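You operate a simulated robot arm through the tools that you are given. There is no shell and no other tool.

You run a simulated robot arm. Do the job below in one go: nothing can be reset, and whatever is moved stays where it is left.

TASK
Brush oil on the middle of the dark board and set the beige mash on the board.
Fine: oil from the wooden holder; stand the brush in the red hole again. A coat counts when it lies all over at full strength: go over it till it gets no stronger.

The check looks at the end state, three seconds after you hand in, the way a careful person would. Anything else that was tipped, shoved, dropped, spilled or broken makes it a failure.

THE ROBOT
A 7-joint arm with a two-finger parallel gripper, fixed in place. Base frame: the origin is at the foot of the arm, x ahead of it, y to its left, z up; the work surface is at about z = 0. Units: cm, rad, N and s.
With the tool pointing down near the work surface it reaches from about 22 to 58 cm from the base axis. Its first joint turns from -1.152 to 1.152 rad. Payload 2.5 kg.
The tool frame sits at the grasp point between the pads (the TCP): z along the fingers, y along the line on which they close. The tips reach 2.3 cm beyond it. Largest opening 9.4 cm; finger width 3.8, thickness 1; the body of the gripper, 5.4 by 9.6 cm, starts 3.9 cm behind the TCP.
Orientation is told as [roll, pitch, yaw] about the base's x, y, z axes, in that order, counted from this pose: with the fingers straight down and closing along the base's y, the tool's x points along the base's -x, its y along +y and its z along -z.

THE INTERFACE
- The arm moves only by the tool move_arm. Its argument "deltas" is one flat list of numbers, 7 for each row, row after row: the opening, from 0 (shut) to 1 (fully open), then the shift along the tool's x, y, z in cm, then the turn, a rotation vector about the tool's x, y, z in rad. In form: [gripper, dx, dy, dz, rx, ry, rz, gripper, dx, dy, dz, rx, ry, rz, ...]. A call has 1 to 20 rows; each row shifts and turns the commanded pose from where the row before left it, along the tool's axes as they then stand. Rows are played at 5 a second. More than 5 cm and 0.15 rad between two rows, or a gripper value outside its range, and nothing of the call is played. Where a pose cannot be reached the arm comes as near as it can. A force on the tool above 40 N (or 10 N above the force at the start of the call, whichever is more), or a blocked arm, ends the call early, and 0.2 s more pass. The fingers move at their own pace (about 10.8 cm/s each) and stop on an object; they squeeze with about 33 N. The grip force told is the motor's: it shows also when the fingers shut on nothing. Time passes only in rows, and 0.2 s behind the last, so rows that do not move let the fingers close. The reply holds the time, the measured pose of the TCP, the force on the tool along the base axes, the opening and the grip force, in the units named above and with some noise, with the torque about the TCP (base axes, N m) and any sound that the robot's microphone picked up.
- Cameras (640 x 400 px; columns grow to the right, rows downward): "scene" is fixed at [11.38, -39.72, 56.61]; the picture's right is [0.90, -0.44, 0.00], its down [-0.18, -0.37, -0.91] and it looks along [0.40, 0.82, -0.41] (base axes); focal length 312 px, centre (320, 200). "wrist" rides on the gripper at [8.6, 1.6, -7.4] in the tool frame; the picture's right is [-0.18, 0.98, 0.00], its down [-0.58, -0.11, -0.81] and it looks along [-0.79, -0.15, 0.59] (tool axes); focal length 243 px, centre (320, 200). There is no depth. A picture from a camera that has moved, and an enlarged one, comes with that camera's place and axes in the base frame and with its lens. The place of the scene camera against the robot may be out by one fixed shift of up to 1.2 cm in any direction.
- snapshot(camera): a new picture of that camera. No time passes.
- zoom(camera, box): a new picture of the part [left, top, right, bottom] of that camera's present view, enlarged. No time passes.
- finish_job(): hands the job in; it is judged then, once.

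Places have to be worked out from the pictures, the camera data and where the tool is seen. Open the gripper and draw the arm clear of the work before you hand the job in, unless the task says otherwise.

The tools are called after "Emit:" as name(argument=value, ...) on one line, values as JSON. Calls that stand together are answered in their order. move_arm: Moves the arm, as the interface text tells. Its arguments: {"type":"object","properties":{"deltas":{"type":"array"}},"required":["deltas"]} The other tools are called the same way: snapshot (camera) takes a picture; zoom (camera, box) takes an enlarged picture of a part of a camera's view; finish_job () hands the job in.

At the start:

```text
time: 0.0
tcp_pos: [32.47, 13.36, 41.68]
tcp_rot: [0.001, 0.001, 0.001]
force: [0.9, 0.8, 0.7]
ft_torque: [0.02, -0.03, 0.04]
finger_gap: 9.4
gripper_force: 0.0
```

scene: 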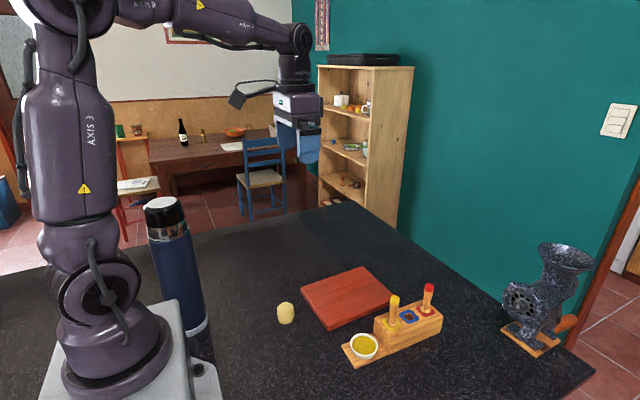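
wrist: 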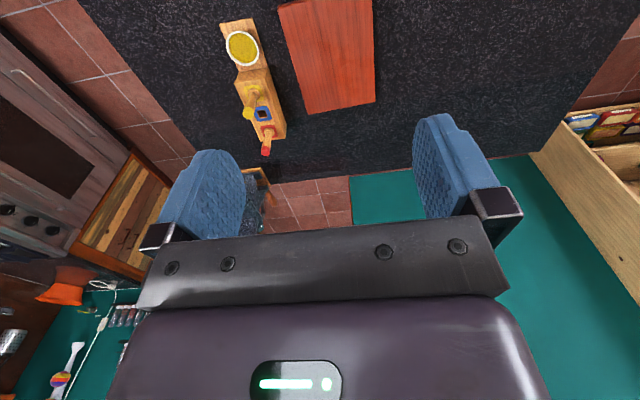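

I see a reddish board, a beige lump to its left, and a wooden holder with an oil cup, two brushes (yellow and red) and a blue hole. I'll enlarge the views before moving.

Emit:
zoom(camera="scene", box=[260, 250, 460, 375])

Emit:
zoom(camera="wrist", box=[200, 0, 400, 125])

Emit:
zoom(camera="scene", box=[340, 270, 450, 370])

```text
3.20 times, centred on (360, 312) of scene
camera zoom: at [11.38, -39.72, 56.61], right [0.9, -0.44, 0.0], down [-0.18, -0.37, -0.91], along [0.4, 0.82, -0.41], focal length 1000 px, centre (192, -160)
```

zoom: 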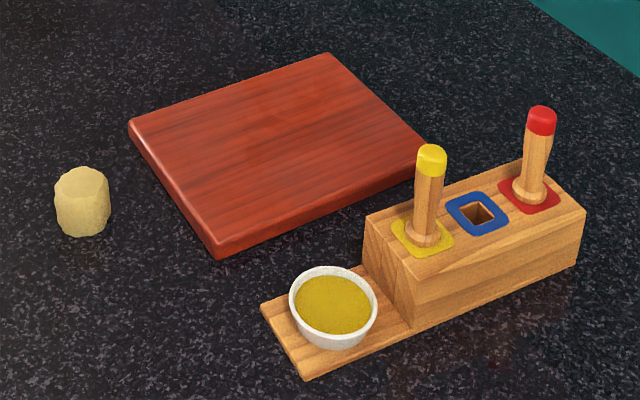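

```text
3.20 times, centred on (300, 62) of wrist
camera zoom: at [23.89, 15.07, 49.02], right [0.18, 0.98, 0.0], down [0.58, -0.11, 0.81], along [0.79, -0.15, -0.59], focal length 776 px, centre (384, 640)
```

zoom: 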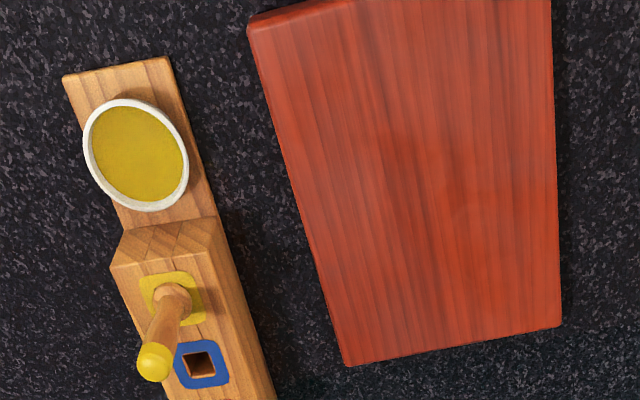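

```text
4.00 times, centred on (395, 320) of scene
camera zoom: at [11.38, -39.72, 56.61], right [0.9, -0.44, 0.0], down [-0.18, -0.37, -0.91], along [0.4, 0.82, -0.41], focal length 1250 px, centre (20, -280)
```

zoom: 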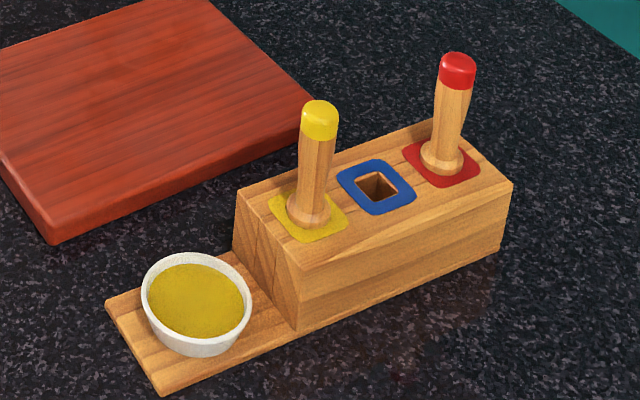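

The holder runs along x at about y = -1.7 with its top near z = 4.8. I put the red brush near x = 56.5, the cup near (39.5, -1.6) and the board at x 35.5–55, y 6.3–21.5. I'll move to a lower viewpoint to refine these.

Emit:
move_arm(deltas=[1, -0.6, -2.5, 3, 0, 0, 0, 1, -0.6, -2.5, 3, 0, 0, 0, 1, -0.6, -2.5, 3, 0, 0, 0, 1, -0.6, -2.5, 3, 0, 0, 0, 1, 0, 0, 0, 0, 0, 0])

```text
time: 1.2
tcp_pos: [34.8, 3.19, 29.62]
tcp_rot: [0.0, 0.0, 0.001]
force: [0.0, 0.3, 0.1]
ft_torque: [-0.03, -0.01, 0.0]
finger_gap: 9.43
gripper_force: 0.1
```

The arm is at (34.8, 3.2, 29.6), well above everything. I'll take pictures from here.

Emit:
snapshot(camera="wrist")

Emit:
zoom(camera="wrist", box=[200, 0, 400, 125])

Emit:
zoom(camera="scene", box=[290, 255, 400, 335])

```text
taken
camera wrist: at [26.16, 4.87, 37.05], right [0.18, 0.98, 0.0], down [0.58, -0.11, 0.81], along [0.79, -0.15, -0.59], focal length 243 px, centre (320, 200)
```

wrist: 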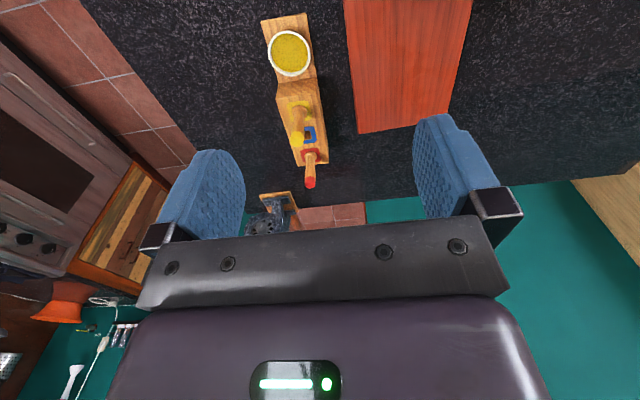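

```text
3.20 times, centred on (300, 62) of wrist
camera zoom: at [26.16, 4.87, 37.05], right [0.18, 0.98, 0.0], down [0.58, -0.11, 0.81], along [0.79, -0.15, -0.59], focal length 776 px, centre (384, 640)
```

zoom: 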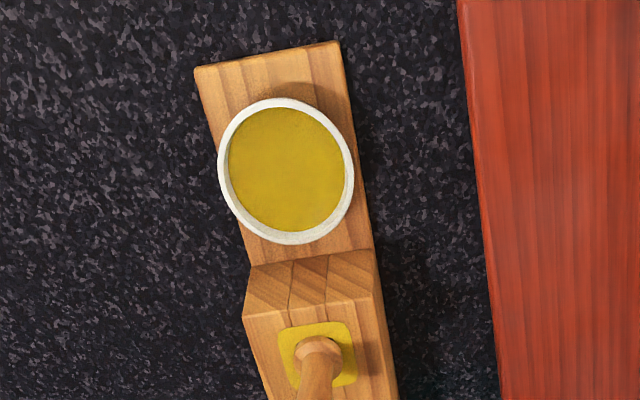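

```text
5.00 times, centred on (345, 295) of scene
camera zoom: at [11.38, -39.72, 56.61], right [0.9, -0.44, 0.0], down [-0.18, -0.37, -0.91], along [0.4, 0.82, -0.41], focal length 1563 px, centre (195, -275)
```

zoom: 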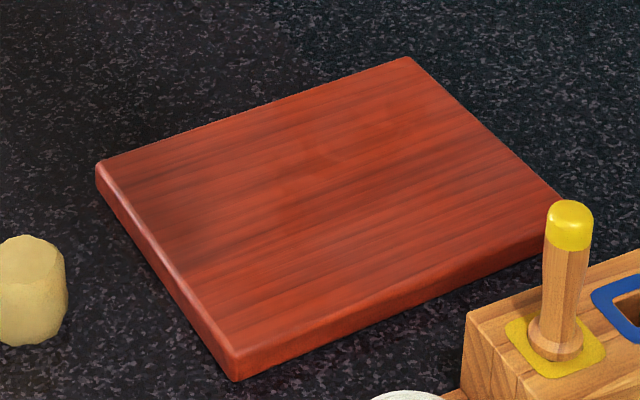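

I'll enlarge the brush area and the cup in the present wrist view to measure the red brush.

Emit:
zoom(camera="wrist", box=[250, 70, 370, 200])

Emit:
zoom(camera="scene", box=[390, 270, 450, 330])

Emit:
zoom(camera="scene", box=[260, 285, 320, 335])

```text
3.08 times, centred on (310, 135) of wrist
camera zoom: at [26.16, 4.87, 37.05], right [0.18, 0.98, 0.0], down [0.58, -0.11, 0.81], along [0.79, -0.15, -0.59], focal length 746 px, centre (351, 400)
```

zoom: 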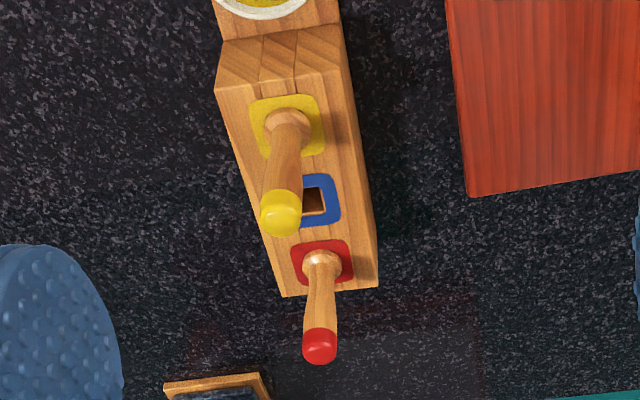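

```text
6.67 times, centred on (420, 300) of scene
camera zoom: at [11.38, -39.72, 56.61], right [0.9, -0.44, 0.0], down [-0.18, -0.37, -0.91], along [0.4, 0.82, -0.41], focal length 2083 px, centre (-347, -467)
```

zoom: 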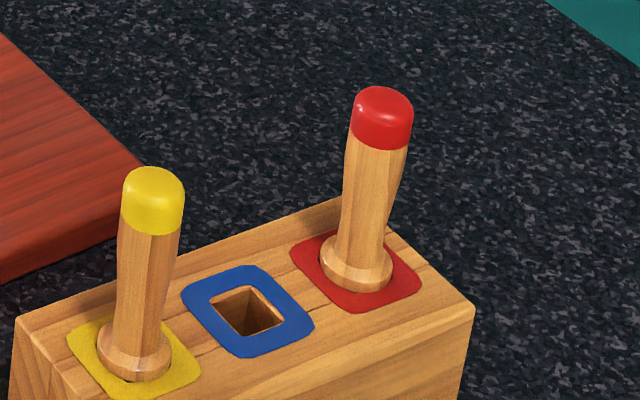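

```text
8.00 times, centred on (290, 310) of scene
camera zoom: at [11.38, -39.72, 56.61], right [0.9, -0.44, 0.0], down [-0.18, -0.37, -0.91], along [0.4, 0.82, -0.41], focal length 2500 px, centre (560, -680)
```

zoom: 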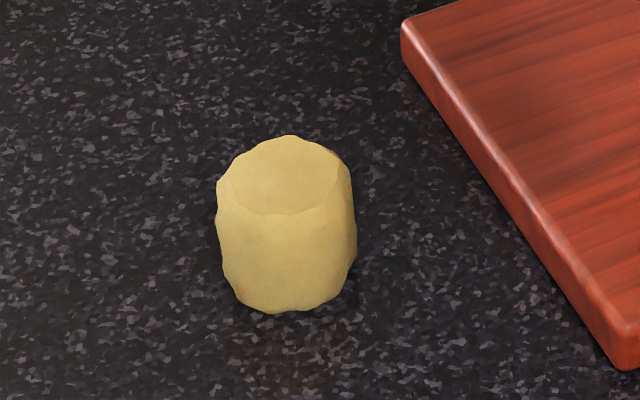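

From the wrist view I put the red brush at about (55.3, -2.2), with its cap top near z = 11.8 and its collar near z = 5.2. I'll move above it and stop with the finger tips clear over the cap.

Emit:
move_arm(deltas=[1, -3.42, -0.9, 0, 0, 0, 0, 1, -3.42, -0.9, 0, 0, 0, 0, 1, -3.42, -0.9, 0, 0, 0, 0, 1, -3.42, -0.9, 0, 0, 0, 0, 1, -3.42, -0.9, 0, 0, 0, 0, 1, -3.42, -0.9, 0, 0, 0, 0, 1, 0, 0, 2.5, 0, 0, 0, 1, 0, 0, 2.5, 0, 0, 0, 1, 0, 0, 2.5, 0, 0, 0, 1, 0, 0, 2.5, 0, 0, 0, 1, 0, 0, 2.0, 0, 0, 0, 1, 0, 0, 0, 0, 0, 0, 1, 0, 0, 0, 0, 0, 0])

Emit:
snapshot(camera="wrist")

Emit:
snapshot(camera="scene")

```text
time: 4.0
tcp_pos: [55.43, -1.87, 17.53]
tcp_rot: [-0.001, -0.001, 0.0]
force: [0.3, 0.7, 0.5]
ft_torque: [-0.03, 0.04, 0.01]
finger_gap: 9.42
gripper_force: 0.1
```

```text
taken
camera wrist: at [46.78, -0.23, 25.03], right [0.18, 0.98, 0.0], down [0.58, -0.11, 0.81], along [0.79, -0.15, -0.59], focal length 243 px, centre (320, 200)
```

wrist: 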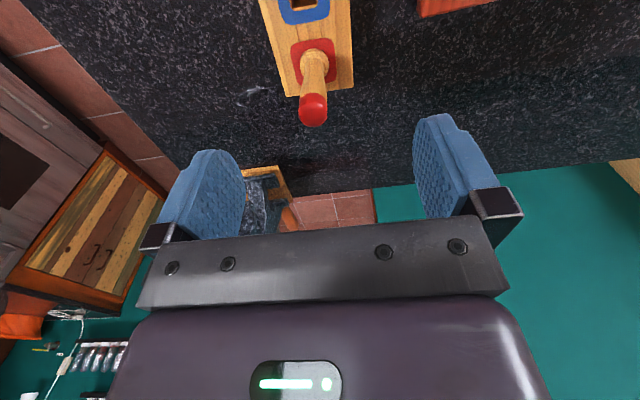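

```text
taken
```

scene: 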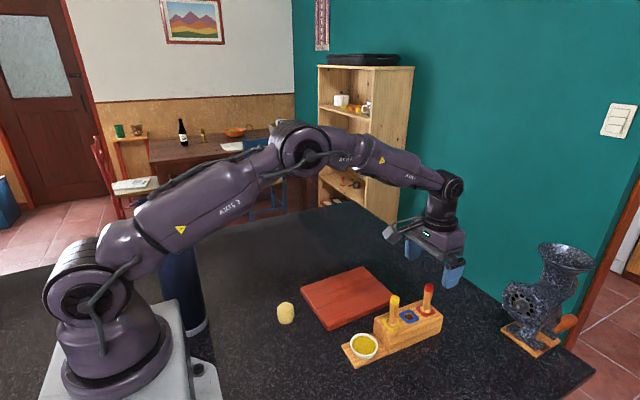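

The brush is in view between the fingers, so I'll enlarge it to refine its position.

Emit:
zoom(camera="wrist", box=[250, 0, 410, 135])

Emit:
zoom(camera="scene", box=[380, 220, 500, 340])

```text
2.96 times, centred on (330, 68) of wrist
camera zoom: at [46.78, -0.23, 25.03], right [0.18, 0.98, 0.0], down [0.58, -0.11, 0.81], along [0.79, -0.15, -0.59], focal length 719 px, centre (290, 593)
```

zoom: 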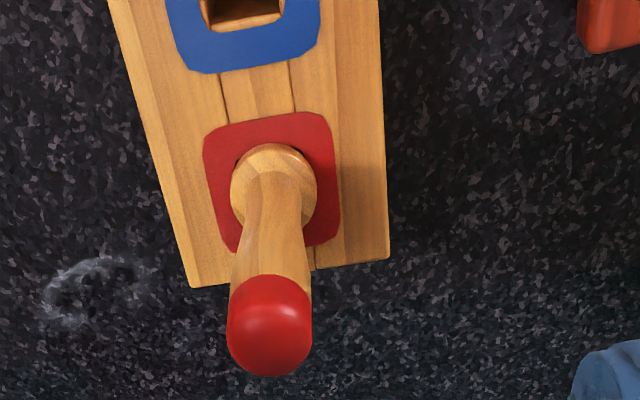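

```text
3.33 times, centred on (440, 280) of scene
camera zoom: at [11.38, -39.72, 56.61], right [0.9, -0.44, 0.0], down [-0.18, -0.37, -0.91], along [0.4, 0.82, -0.41], focal length 1042 px, centre (-80, -67)
```

zoom: 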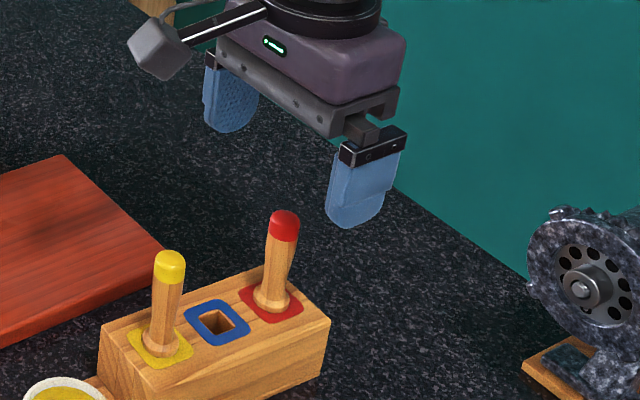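

The brush axis works out to about (55.5, -2.3). I'll shift over it, descend to z ≈ 8.8 with the palm clear of the cap, and keep the fingers open for a check.

Emit:
move_arm(deltas=[1, -0.07, -0.43, 0, 0, 0, 0, 1, 0, 0, 2, 0, 0, 0, 1, 0, 0, 2, 0, 0, 0, 1, 0, 0, 2, 0, 0, 0, 1, 0, 0, 1.5, 0, 0, 0, 1, 0, 0, 1.2, 0, 0, 0, 1, 0, 0, 0, 0, 0, 0])

Emit:
snapshot(camera="wrist")

Emit:
zoom(camera="scene", box=[380, 220, 500, 340])

```text
time: 5.6
tcp_pos: [55.52, -2.41, 9.0]
tcp_rot: [0.001, 0.0, 0.0]
force: [0.3, 0.7, -0.8]
ft_torque: [-0.01, 0.0, 0.01]
finger_gap: 9.41
gripper_force: 0.1
```

```text
taken
camera wrist: at [46.88, -0.8, 16.38], right [0.18, 0.98, 0.0], down [0.58, -0.11, 0.81], along [0.79, -0.15, -0.59], focal length 243 px, centre (320, 200)
```

wrist: 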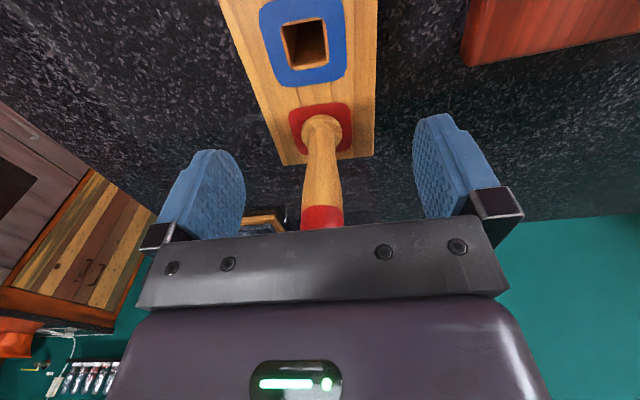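

```text
3.33 times, centred on (440, 280) of scene
camera zoom: at [11.38, -39.72, 56.61], right [0.9, -0.44, 0.0], down [-0.18, -0.37, -0.91], along [0.4, 0.82, -0.41], focal length 1042 px, centre (-80, -67)
```

zoom: 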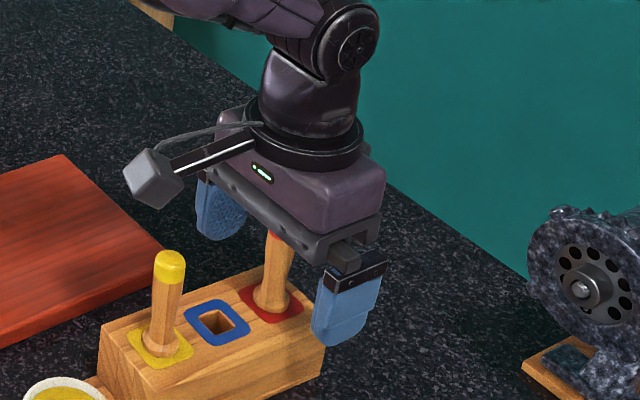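

The handle stands centred between the pads at (55.5, -2.4). I'll close the fingers on it here.

Emit:
move_arm(deltas=[0.5, 0, 0, 0, 0, 0, 0, 0.25, 0, 0, 0, 0, 0, 0, 0, 0, 0, 0, 0, 0, 0, 0, 0, 0, 0, 0, 0, 0, 0, 0, 0, 0, 0, 0, 0])

Emit:
snapshot(camera="wrist")

Emit:
zoom(camera="scene", box=[380, 220, 500, 340])

```text
time: 6.8
tcp_pos: [55.57, -2.43, 9.03]
tcp_rot: [0.001, 0.002, 0.0]
force: [-0.6, 0.3, 0.9]
ft_torque: [0.04, 0.02, 0.0]
finger_gap: 1.58
gripper_force: 33.2
```

```text
taken
camera wrist: at [46.88, -0.8, 16.41], right [0.18, 0.98, 0.0], down [0.58, -0.11, 0.81], along [0.79, -0.15, -0.59], focal length 243 px, centre (320, 200)
```

wrist: 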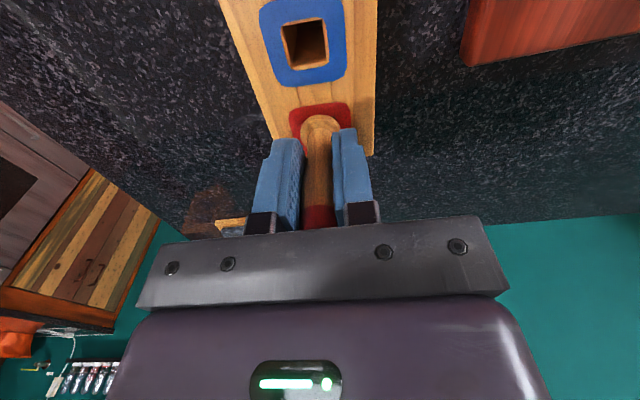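

```text
3.33 times, centred on (440, 280) of scene
camera zoom: at [11.38, -39.72, 56.61], right [0.9, -0.44, 0.0], down [-0.18, -0.37, -0.91], along [0.4, 0.82, -0.41], focal length 1042 px, centre (-80, -67)
```

zoom: 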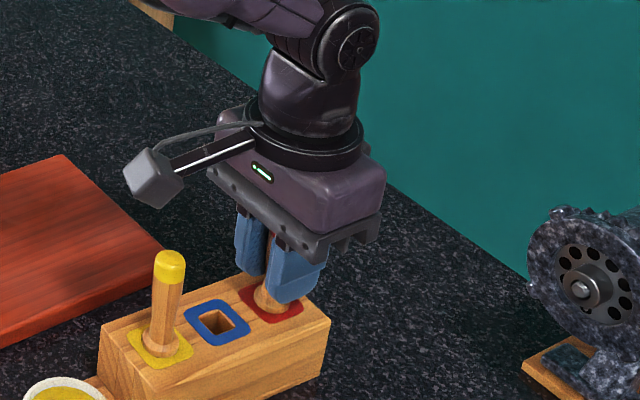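

The handle is held (gap 1.58, 33 N) with the seated brush at TCP (55.55, -2.42, 9.03), which I'll reuse for the return. I'll lift it straight up.

Emit:
move_arm(deltas=[0, 0, 0, -1, 0, 0, 0, 0, 0, 0, -1, 0, 0, 0, 0, 0, 0, -1, 0, 0, 0, 0, 0, 0, -1.5, 0, 0, 0, 0, 0, 0, -1.5, 0, 0, 0, 0, 0, 0, -2, 0, 0, 0, 0, 0, 0, -2, 0, 0, 0, 0, 0, 0, -2, 0, 0, 0, 0, 0, 0, 0, 0, 0, 0])

Emit:
snapshot(camera="wrist")

Emit:
zoom(camera="scene", box=[370, 180, 500, 330])

```text
time: 8.8
tcp_pos: [55.46, -2.45, 20.91]
tcp_rot: [0.0, 0.0, -0.001]
force: [-0.8, 0.5, -0.4]
ft_torque: [0.01, -0.05, -0.02]
finger_gap: 1.58
gripper_force: 32.6
```

```text
taken
camera wrist: at [46.78, -0.78, 28.35], right [0.18, 0.98, 0.0], down [0.58, -0.11, 0.81], along [0.79, -0.15, -0.59], focal length 243 px, centre (320, 200)
```

wrist: 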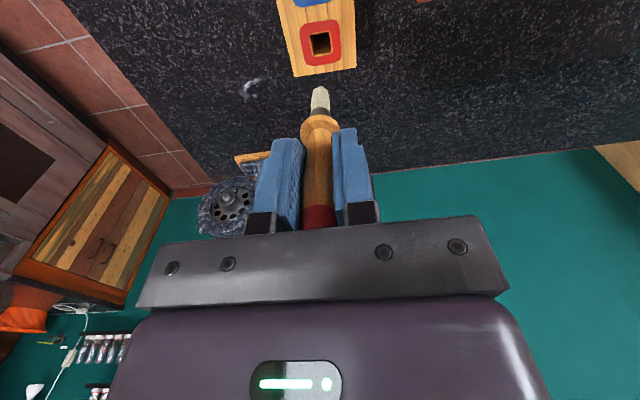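

```text
2.67 times, centred on (435, 255) of scene
camera zoom: at [11.38, -39.72, 56.61], right [0.9, -0.44, 0.0], down [-0.18, -0.37, -0.91], along [0.4, 0.82, -0.41], focal length 833 px, centre (13, 53)
```

zoom: 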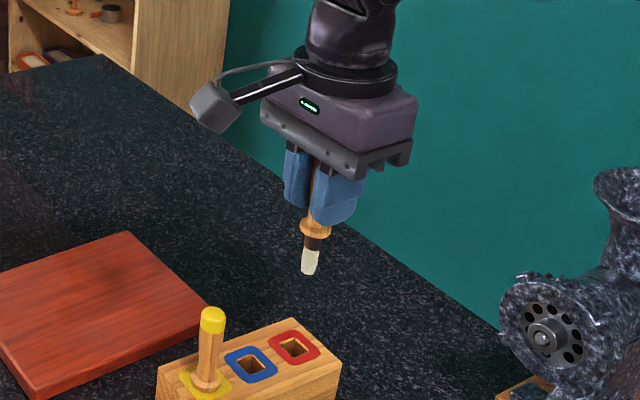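

The brush came out cleanly with the bristles bare. I'll enlarge it to measure how far the tip lies below the TCP.

Emit:
zoom(camera="wrist", box=[270, 0, 370, 150])

Emit:
zoom(camera="scene", box=[410, 230, 470, 290])

```text
2.67 times, centred on (320, 75) of wrist
camera zoom: at [46.78, -0.78, 28.35], right [0.18, 0.98, 0.0], down [0.58, -0.11, 0.81], along [0.79, -0.15, -0.59], focal length 647 px, centre (320, 533)
```

zoom: 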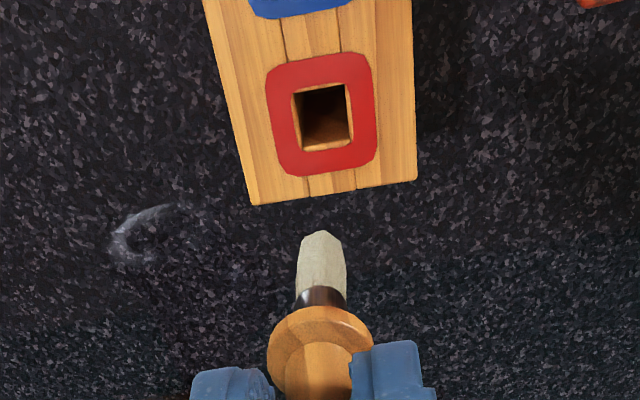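

```text
6.67 times, centred on (440, 260) of scene
camera zoom: at [11.38, -39.72, 56.61], right [0.9, -0.44, 0.0], down [-0.18, -0.37, -0.91], along [0.4, 0.82, -0.41], focal length 2083 px, centre (-480, -200)
```

zoom: 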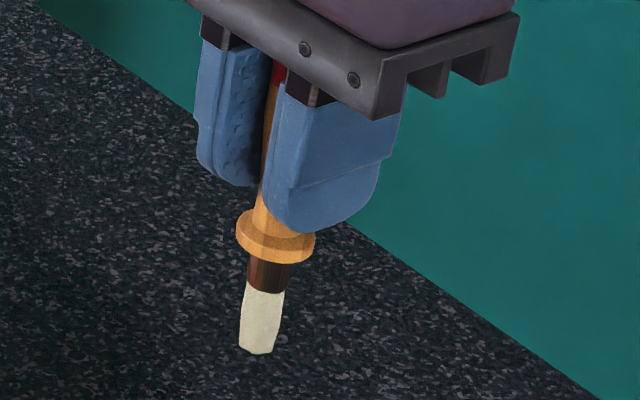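

The tip is about 8 cm below the TCP, and the empty red hole is centred near (55.6, -2.4). I'll rise so the tip clears the yellow brush, travel above the oil cup near (39.3, -1.6), and look.

Emit:
move_arm(deltas=[0, 0, 0, -1.5, 0, 0, 0, 0, 0, 0, -1.6, 0, 0, 0, 0, 2, 0.1, 0, 0, 0, 0, 0, 2, 0.1, 0, 0, 0, 0, 0, 2, 0.1, 0, 0, 0, 0, 0, 2, 0.1, 0, 0, 0, 0, 0, 2, 0.1, 0, 0, 0, 0, 0, 2, 0.1, 0, 0, 0, 0, 0, 2, 0.1, 0, 0, 0, 0, 0, 2.16, 0.15, 0, 0, 0, 0, 0, 0, 0, 2, 0, 0, 0, 0, 0, 0, 2, 0, 0, 0, 0, 0, 0, 2, 0, 0, 0, 0, 0, 0, 0, 0, 0, 0, 0, 0, 0, 0, 0, 0, 0])

Emit:
zoom(camera="wrist", box=[240, 0, 400, 150])

Emit:
zoom(camera="scene", box=[310, 240, 430, 370])

```text
time: 12.0
tcp_pos: [39.49, -1.75, 18.04]
tcp_rot: [-0.002, -0.001, 0.001]
force: [0.2, -0.2, -0.3]
ft_torque: [0.01, 0.04, 0.01]
finger_gap: 1.57
gripper_force: 33.2
```

```text
2.67 times, centred on (320, 75) of wrist
camera zoom: at [30.82, 0.02, 25.46], right [0.18, 0.98, 0.0], down [0.58, -0.11, 0.81], along [0.79, -0.15, -0.59], focal length 647 px, centre (320, 533)
```

zoom: 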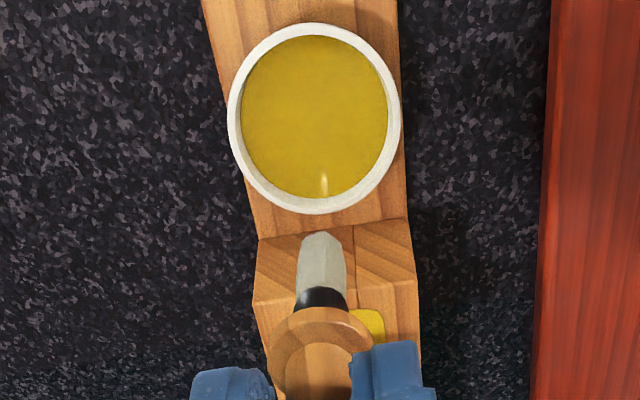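

```text
3.08 times, centred on (370, 305) of scene
camera zoom: at [11.38, -39.72, 56.61], right [0.9, -0.44, 0.0], down [-0.18, -0.37, -0.91], along [0.4, 0.82, -0.41], focal length 962 px, centre (166, -123)
```

zoom: 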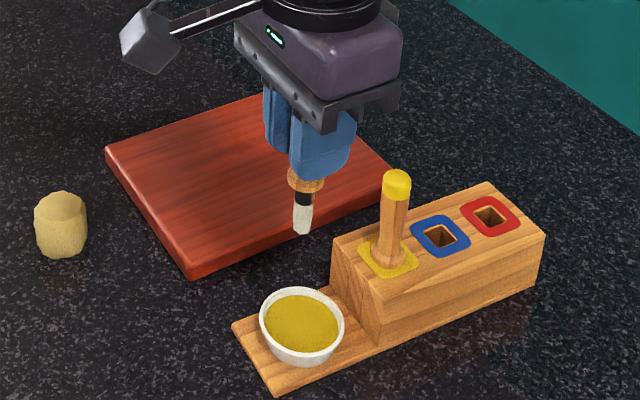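

The brush is centred over the cup, whose rim centre I get at about (39.4, -1.73). I'll lower in small steps until the tip is just at the oil, then look.

Emit:
move_arm(deltas=[0, 0.08, 0.02, 2, 0, 0, 0, 0, 0, 0, 2, 0, 0, 0, 0, 0, 0, 2, 0, 0, 0, 0, 0, 0, 1, 0, 0, 0, 0, 0, 0, 0, 0, 0, 0])

Emit:
zoom(camera="wrist", box=[240, 0, 400, 150])

Emit:
zoom(camera="scene", box=[330, 290, 410, 370])

```text
time: 13.2
tcp_pos: [39.19, -1.69, 10.86]
tcp_rot: [0.0, 0.0, 0.002]
force: [-0.4, -0.4, -0.9]
ft_torque: [0.02, 0.0, 0.02]
finger_gap: 1.58
gripper_force: 32.4
```

```text
2.67 times, centred on (320, 75) of wrist
camera zoom: at [30.55, 0.09, 18.42], right [0.18, 0.98, 0.0], down [0.58, -0.11, 0.81], along [0.79, -0.15, -0.59], focal length 647 px, centre (320, 533)
```

zoom: 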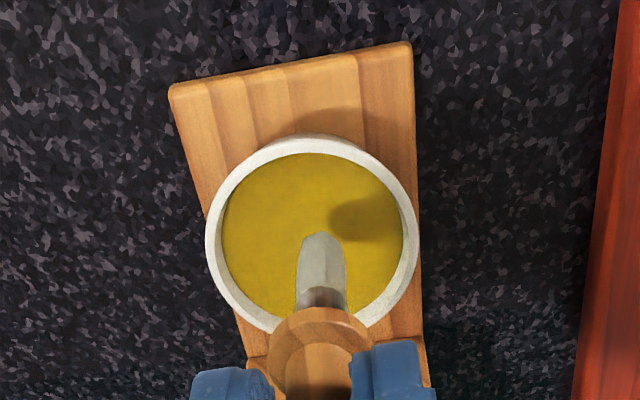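

```text
5.00 times, centred on (370, 330) of scene
camera zoom: at [11.38, -39.72, 56.61], right [0.9, -0.44, 0.0], down [-0.18, -0.37, -0.91], along [0.4, 0.82, -0.41], focal length 1563 px, centre (70, -450)
```

zoom: 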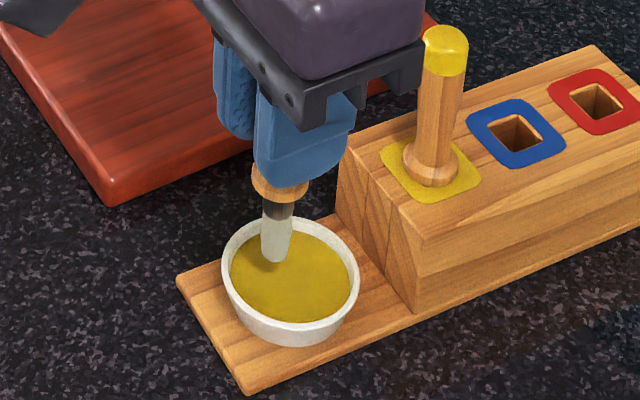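

The tip hovers just above the oil, inside the rim. I'll dip about 0.9 cm further in small steps, watching the force, and swirl slightly.

Emit:
move_arm(deltas=[0, -0.1, 0, 0.4, 0, 0, 0, 0, 0, 0, 0.3, 0, 0, 0, 0, 0, 0, 0.2, 0, 0, 0, 0, 0, 0, 0, 0, 0, 0])

Emit:
zoom(camera="wrist", box=[240, 0, 400, 150])

Emit:
zoom(camera="scene", box=[330, 290, 410, 370])

```text
time: 14.2
tcp_pos: [39.33, -1.52, 10.15]
tcp_rot: [0.001, 0.0, 0.0]
force: [-0.2, -0.7, -0.8]
ft_torque: [0.01, 0.02, 0.02]
finger_gap: 1.59
gripper_force: 33.0
```

```text
2.67 times, centred on (320, 75) of wrist
camera zoom: at [30.75, 0.08, 17.54], right [0.18, 0.98, 0.0], down [0.58, -0.11, 0.81], along [0.79, -0.15, -0.59], focal length 647 px, centre (320, 533)
```

zoom: 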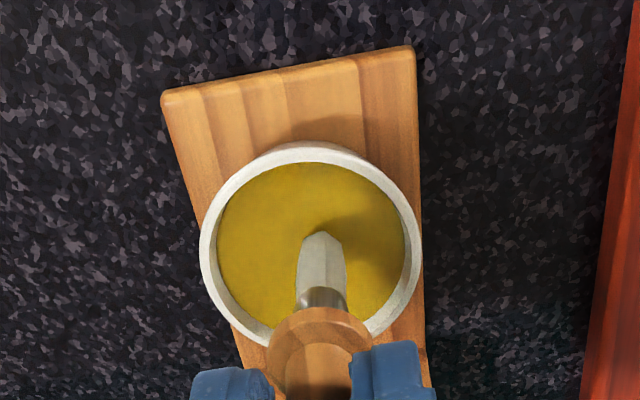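

```text
5.00 times, centred on (370, 330) of scene
camera zoom: at [11.38, -39.72, 56.61], right [0.9, -0.44, 0.0], down [-0.18, -0.37, -0.91], along [0.4, 0.82, -0.41], focal length 1563 px, centre (70, -450)
```

zoom: 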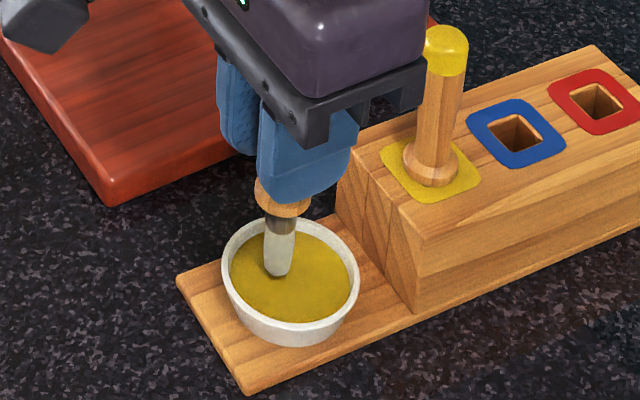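

The shadow now meets the tip, so it is right at the oil surface. I'll go about 0.6 cm deeper.

Emit:
move_arm(deltas=[0, 0, 0, 0.3, 0, 0, 0, 0, 0, 0, 0.3, 0, 0, 0, 0, 0, 0, 0, 0, 0, 0, 0, 0, 0, 0, 0, 0, 0])

Emit:
zoom(camera="wrist", box=[240, 0, 400, 150])

Emit:
zoom(camera="scene", box=[330, 290, 410, 370])

```text
time: 15.2
tcp_pos: [39.34, -1.53, 9.66]
tcp_rot: [0.0, -0.004, 0.0]
force: [-3.6, 0.0, 25.3]
ft_torque: [-0.03, 0.3, -0.02]
finger_gap: 1.58
gripper_force: 32.9
```

```text
2.67 times, centred on (320, 75) of wrist
camera zoom: at [30.87, 0.1, 17.04], right [0.18, 0.98, 0.0], down [0.58, -0.11, 0.81], along [0.79, -0.15, -0.59], focal length 647 px, centre (320, 533)
```

zoom: 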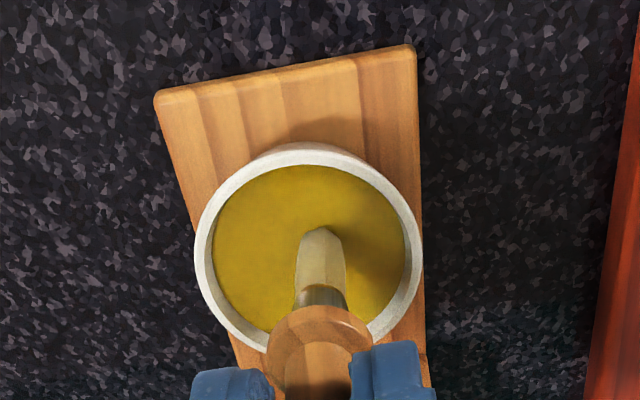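

```text
5.00 times, centred on (370, 330) of scene
camera zoom: at [11.37, -39.72, 56.61], right [0.9, -0.44, 0.0], down [-0.18, -0.37, -0.91], along [0.4, 0.82, -0.41], focal length 1563 px, centre (70, -450)
```

zoom: 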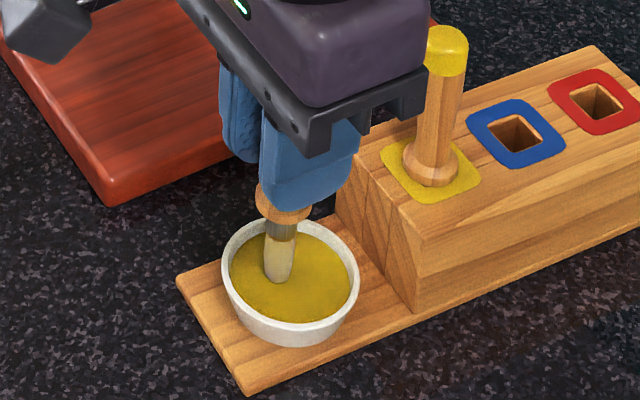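

The force is 25 N upward, so the oil is firm underneath, and the bristles have turned yellowish. I'll lift off straight up and check the brush and cup.

Emit:
move_arm(deltas=[0, 0, 0, -0.3, 0, 0, 0, 0, 0, 0, -0.5, 0, 0, 0, 0, 0, 0, -1, 0, 0, 0, 0, 0, 0, -2, 0, 0, 0, 0, 0, 0, -2, 0, 0, 0, 0, 0, 0, 0, 0, 0, 0])

Emit:
zoom(camera="wrist", box=[240, 0, 400, 150])

Emit:
zoom(camera="scene", box=[310, 270, 410, 370])

```text
time: 16.6
tcp_pos: [39.32, -1.59, 15.4]
tcp_rot: [0.0, -0.001, -0.001]
force: [-0.5, 1.1, -0.2]
ft_torque: [-0.02, 0.0, 0.02]
finger_gap: 1.56
gripper_force: 33.4
```

```text
2.67 times, centred on (320, 75) of wrist
camera zoom: at [30.67, 0.04, 22.83], right [0.18, 0.98, 0.0], down [0.58, -0.11, 0.81], along [0.79, -0.15, -0.59], focal length 647 px, centre (320, 533)
```

zoom: 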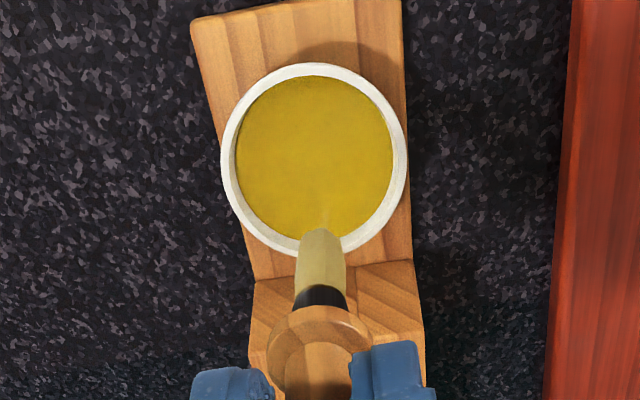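

```text
4.00 times, centred on (360, 320) of scene
camera zoom: at [11.38, -39.72, 56.61], right [0.9, -0.44, 0.0], down [-0.18, -0.37, -0.91], along [0.4, 0.82, -0.41], focal length 1250 px, centre (160, -280)
```

zoom: 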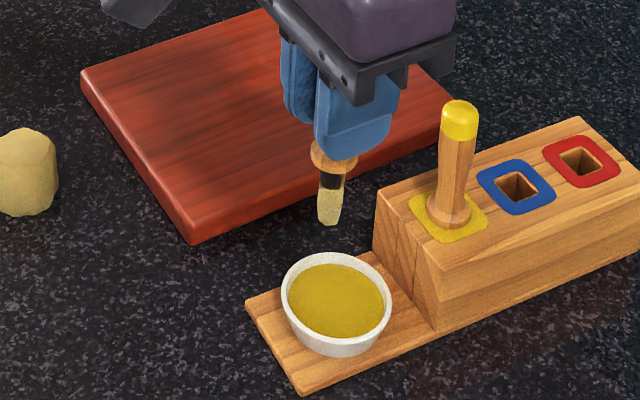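

The bristles are evenly coated and the cup has not moved. I'll hold over the cup about a second for any drips, then carry the brush over the middle of the board, about (44.9, 13.9), at a safe height.

Emit:
move_arm(deltas=[0, 0, 0, 0, 0, 0, 0, 0, 0, 0, 0, 0, 0, 0, 0, 0, 0, 0, 0, 0, 0, 0, 0, 0, 0, 0, 0, 0, 0, -0.7, 2, 0, 0, 0, 0, 0, -0.7, 2, 0, 0, 0, 0, 0, -0.7, 2, 0, 0, 0, 0, 0, -0.7, 2, 0, 0, 0, 0, 0, -0.7, 2, 0, 0, 0, 0, 0, -0.7, 2, 0, 0, 0, 0, 0, -0.7, 2, 0, 0, 0, 0, 0, -0.65, 1.45, 0, 0, 0, 0, 0, 0, 0, 0, 0, 0, 0, 0, 0, 0, 0, 0, 0, 0])

Emit:
snapshot(camera="wrist")

Emit:
zoom(camera="scene", box=[290, 230, 450, 370])

```text
time: 19.6
tcp_pos: [44.91, 14.02, 15.3]
tcp_rot: [-0.001, 0.0, 0.0]
force: [-0.4, -0.7, -0.6]
ft_torque: [-0.03, -0.01, -0.01]
finger_gap: 1.56
gripper_force: 32.4
```

```text
taken
camera wrist: at [36.29, 15.63, 22.71], right [0.18, 0.98, 0.0], down [0.58, -0.11, 0.81], along [0.79, -0.15, -0.59], focal length 243 px, centre (320, 200)
```

wrist: 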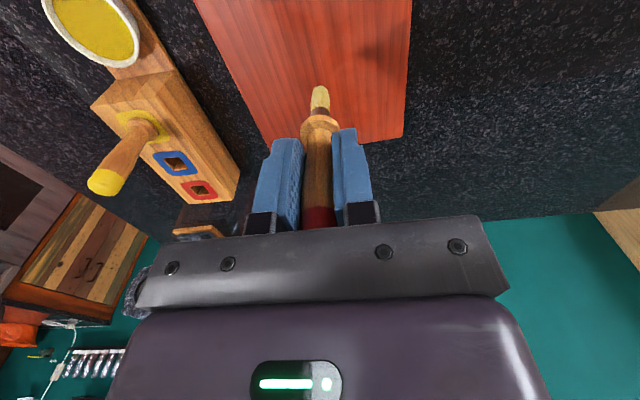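

```text
2.86 times, centred on (370, 300) of scene
camera zoom: at [11.38, -39.72, 56.61], right [0.9, -0.44, 0.0], down [-0.18, -0.37, -0.91], along [0.4, 0.82, -0.41], focal length 893 px, centre (177, -86)
```

zoom: 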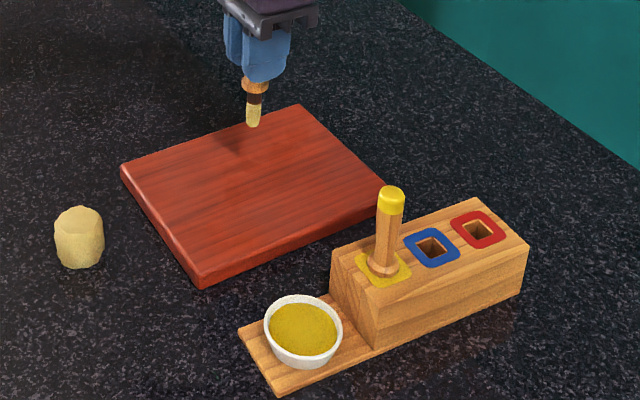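

No drips on the table. I'll enlarge the board in the wrist view to fix its edges and look for any marking in the middle.

Emit:
zoom(camera="wrist", box=[190, 0, 430, 150])

Emit:
zoom(camera="scene", box=[295, 250, 400, 335])

```text
2.67 times, centred on (310, 75) of wrist
camera zoom: at [36.29, 15.63, 22.71], right [0.18, 0.98, 0.0], down [0.58, -0.11, 0.81], along [0.79, -0.15, -0.59], focal length 647 px, centre (347, 533)
```

zoom: 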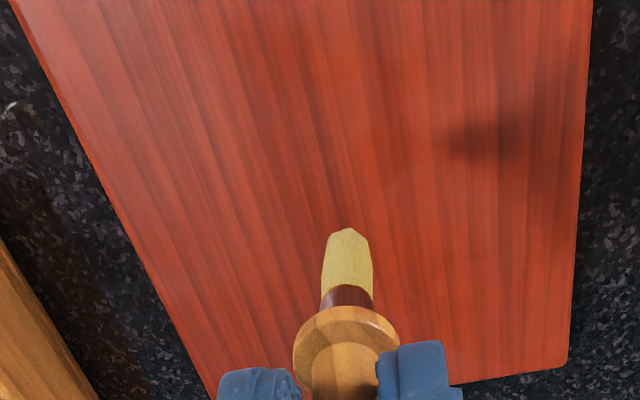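

```text
4.71 times, centred on (348, 292) of scene
camera zoom: at [11.38, -39.72, 56.61], right [0.9, -0.44, 0.0], down [-0.18, -0.37, -0.91], along [0.4, 0.82, -0.41], focal length 1471 px, centre (191, -235)
```

zoom: 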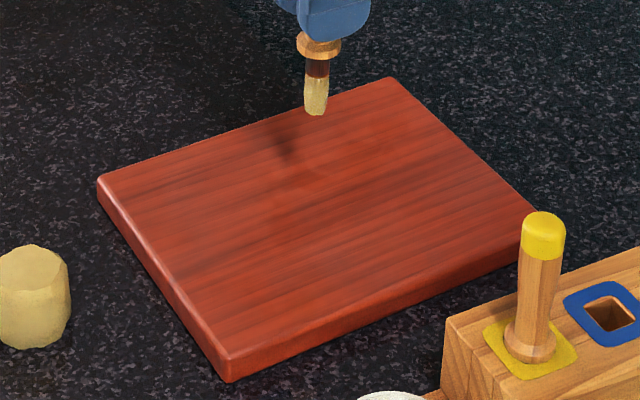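

The board is bare with no mark; I put it at about x 34.8–55, y 6.4–21.1, centre near (44.9, 13.7). I'll lower the brush over the centre to just above contact.

Emit:
move_arm(deltas=[0, 0, -0.25, 1.5, 0, 0, 0, 0, 0, 0, 1.5, 0, 0, 0, 0, 0, 0, 1.2, 0, 0, 0, 0, 0, 0, 0.8, 0, 0, 0, 0, 0, 0, 0.3, 0, 0, 0, 0, 0, 0, 0, 0, 0, 0])

Emit:
zoom(camera="scene", box=[320, 255, 380, 315])

```text
time: 21.0
tcp_pos: [44.88, 13.62, 10.0]
tcp_rot: [0.0, 0.0, -0.001]
force: [-0.5, 0.2, 0.4]
ft_torque: [0.01, -0.01, -0.03]
finger_gap: 1.6
gripper_force: 33.2
```

```text
6.67 times, centred on (350, 285) of scene
camera zoom: at [11.38, -39.72, 56.61], right [0.9, -0.44, 0.0], down [-0.18, -0.37, -0.91], along [0.4, 0.82, -0.41], focal length 2083 px, centre (120, -367)
```

zoom: 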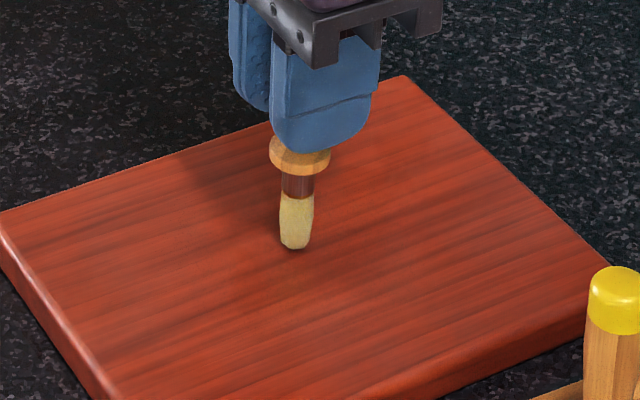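

The tip hovers just above the board and reads no force. I'll lower by 0.3 cm and check for contact.

Emit:
move_arm(deltas=[0, 0, 0, 0.3, 0, 0, 0, 0, 0, 0, 0, 0, 0, 0])

Emit:
zoom(camera="scene", box=[320, 255, 380, 315])

```text
time: 21.6
tcp_pos: [44.86, 13.66, 9.72]
tcp_rot: [0.0, 0.0, 0.001]
force: [-1.3, -0.5, 1.5]
ft_torque: [-0.03, 0.06, -0.02]
finger_gap: 1.58
gripper_force: 32.9
```

```text
6.67 times, centred on (350, 285) of scene
camera zoom: at [11.38, -39.72, 56.61], right [0.9, -0.44, 0.0], down [-0.18, -0.37, -0.91], along [0.4, 0.82, -0.41], focal length 2083 px, centre (120, -367)
```

zoom: 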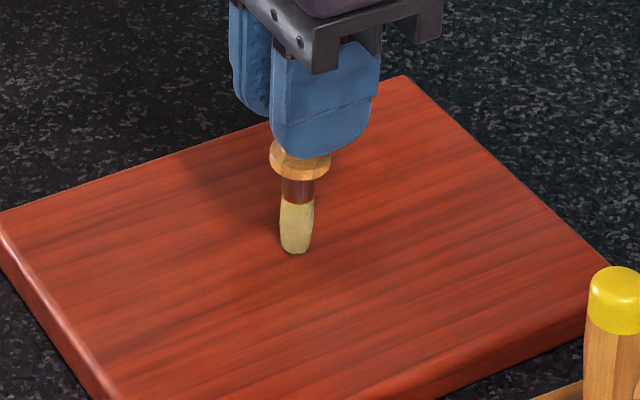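

The force is about 1.5 N, so the tip has just made contact. I'll press 0.1 cm more and read again.

Emit:
move_arm(deltas=[0, 0, 0, 0.1, 0, 0, 0, 0, 0, 0, 0, 0, 0, 0])

```text
time: 22.2
tcp_pos: [45.06, 13.72, 9.64]
tcp_rot: [0.001, 0.0, 0.0]
force: [-5.3, -1.1, 17.5]
ft_torque: [-0.07, 0.4, -0.01]
finger_gap: 1.55
gripper_force: 32.8
```

Contact is stiff: 17 N for 0.1 cm. I'll ease off 0.06 cm for a light press, make one test stroke outward along x, and see how the oil shows.

Emit:
move_arm(deltas=[0, 0, 0, -0.06, 0, 0, 0, 0, -0.5, 0, 0, 0, 0, 0, 0, -0.8, 0, 0, 0, 0, 0, 0, -0.8, 0, 0, 0, 0, 0, 0, -0.8, 0, 0, 0, 0, 0, 0, 0, 0, 0, 0, 0, 0])

Emit:
zoom(camera="scene", box=[320, 255, 380, 315])

Emit:
zoom(camera="wrist", box=[190, 0, 430, 150])

```text
time: 23.6
tcp_pos: [47.74, 13.67, 9.75]
tcp_rot: [0.001, 0.0, 0.0]
force: [-2.5, 0.6, 8.0]
ft_torque: [0.04, 0.19, -0.01]
finger_gap: 1.53
gripper_force: 33.2
```

```text
6.67 times, centred on (350, 285) of scene
camera zoom: at [11.37, -39.72, 56.61], right [0.9, -0.44, 0.0], down [-0.18, -0.37, -0.91], along [0.4, 0.82, -0.41], focal length 2083 px, centre (120, -367)
```

zoom: 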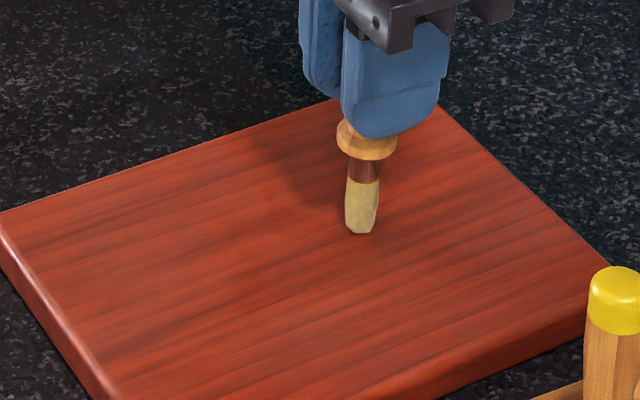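

```text
2.67 times, centred on (310, 75) of wrist
camera zoom: at [39.22, 15.26, 17.08], right [0.18, 0.98, 0.0], down [0.58, -0.11, 0.81], along [0.79, -0.15, -0.59], focal length 647 px, centre (347, 533)
```

zoom: 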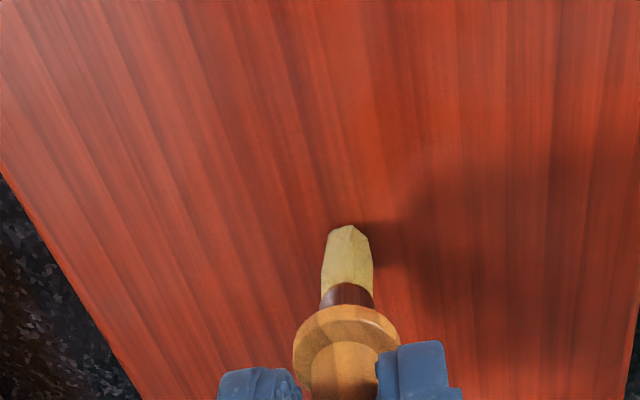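

The press is 8 N but the oil is hard to see. I'll enlarge the stroke area strongly.

Emit:
zoom(camera="scene", box=[332, 268, 372, 298])

Emit:
zoom(camera="wrist", box=[260, 0, 380, 100])

```text
13.33 times, centred on (352, 283) of scene
camera zoom: at [11.37, -39.72, 56.61], right [0.9, -0.44, 0.0], down [-0.18, -0.37, -0.91], along [0.4, 0.82, -0.41], focal length 4167 px, centre (-107, -907)
```

zoom: 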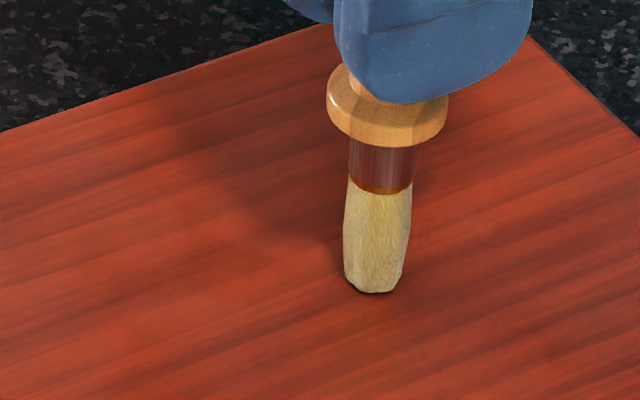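

```text
4.00 times, centred on (320, 50) of wrist
camera zoom: at [39.22, 15.26, 17.08], right [0.18, 0.98, 0.0], down [0.58, -0.11, 0.81], along [0.79, -0.15, -0.59], focal length 970 px, centre (320, 800)
```

zoom: 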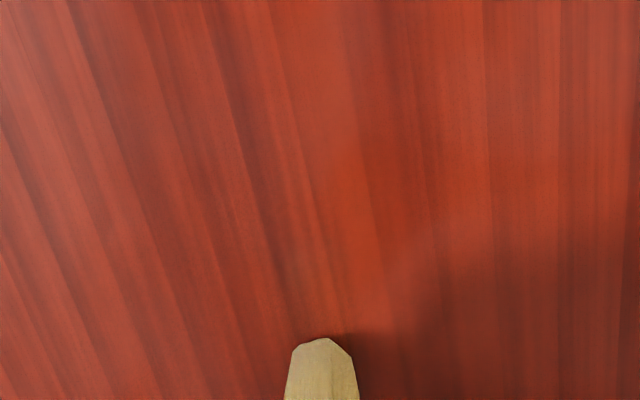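

A faint orange tinge seems to follow the stroke. I'll go back and forth along this line to see the coat build up.

Emit:
move_arm(deltas=[0, 1, 0, 0, 0, 0, 0, 0, 1, 0, 0, 0, 0, 0, 0, 1, 0, 0, 0, 0, 0, 0, 1, 0, 0, 0, 0, 0, 0, 1, 0, 0, 0, 0, 0, 0, 1, 0, 0, 0, 0, 0, 0, 1, 0, 0, 0, 0, 0, 0, -1, 0, 0, 0, 0, 0, 0, -1, 0, 0, 0, 0, 0, 0, -1, 0, 0, 0, 0, 0, 0, -1, 0, 0, 0, 0, 0, 0, -1, 0, 0, 0, 0, 0, 0, -1, 0, 0, 0, 0, 0, 0, -1, 0, 0, 0, 0, 0, 0, 0, 0, 0, 0, 0, 0])

Emit:
zoom(camera="scene", box=[320, 255, 380, 315])

Emit:
zoom(camera="wrist", box=[190, 0, 430, 150])

```text
time: 26.8
tcp_pos: [47.86, 13.6, 9.69]
tcp_rot: [0.001, 0.002, 0.001]
force: [-1.9, -0.7, 3.2]
ft_torque: [0.03, 0.06, 0.03]
finger_gap: 1.58
gripper_force: 32.8
```

```text
6.67 times, centred on (350, 285) of scene
camera zoom: at [11.38, -39.72, 56.61], right [0.9, -0.44, 0.0], down [-0.18, -0.37, -0.91], along [0.4, 0.82, -0.41], focal length 2083 px, centre (120, -367)
```

zoom: 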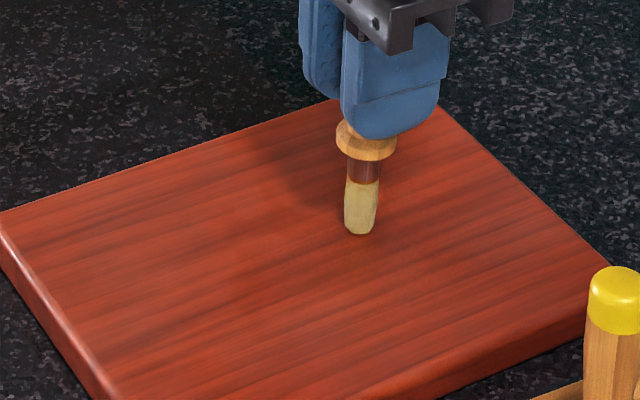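

```text
2.67 times, centred on (310, 75) of wrist
camera zoom: at [39.2, 15.23, 17.07], right [0.18, 0.98, 0.0], down [0.58, -0.11, 0.81], along [0.79, -0.15, -0.59], focal length 647 px, centre (347, 533)
```

zoom: 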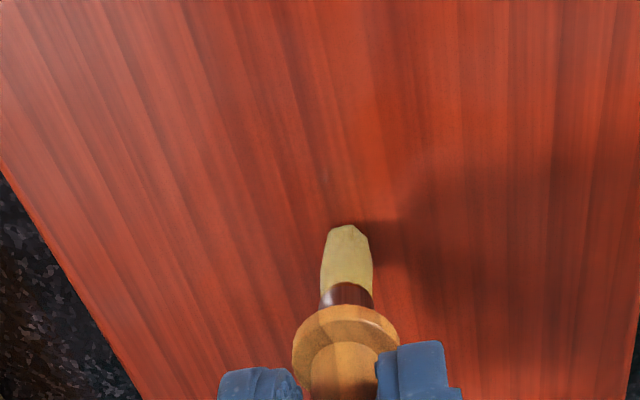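

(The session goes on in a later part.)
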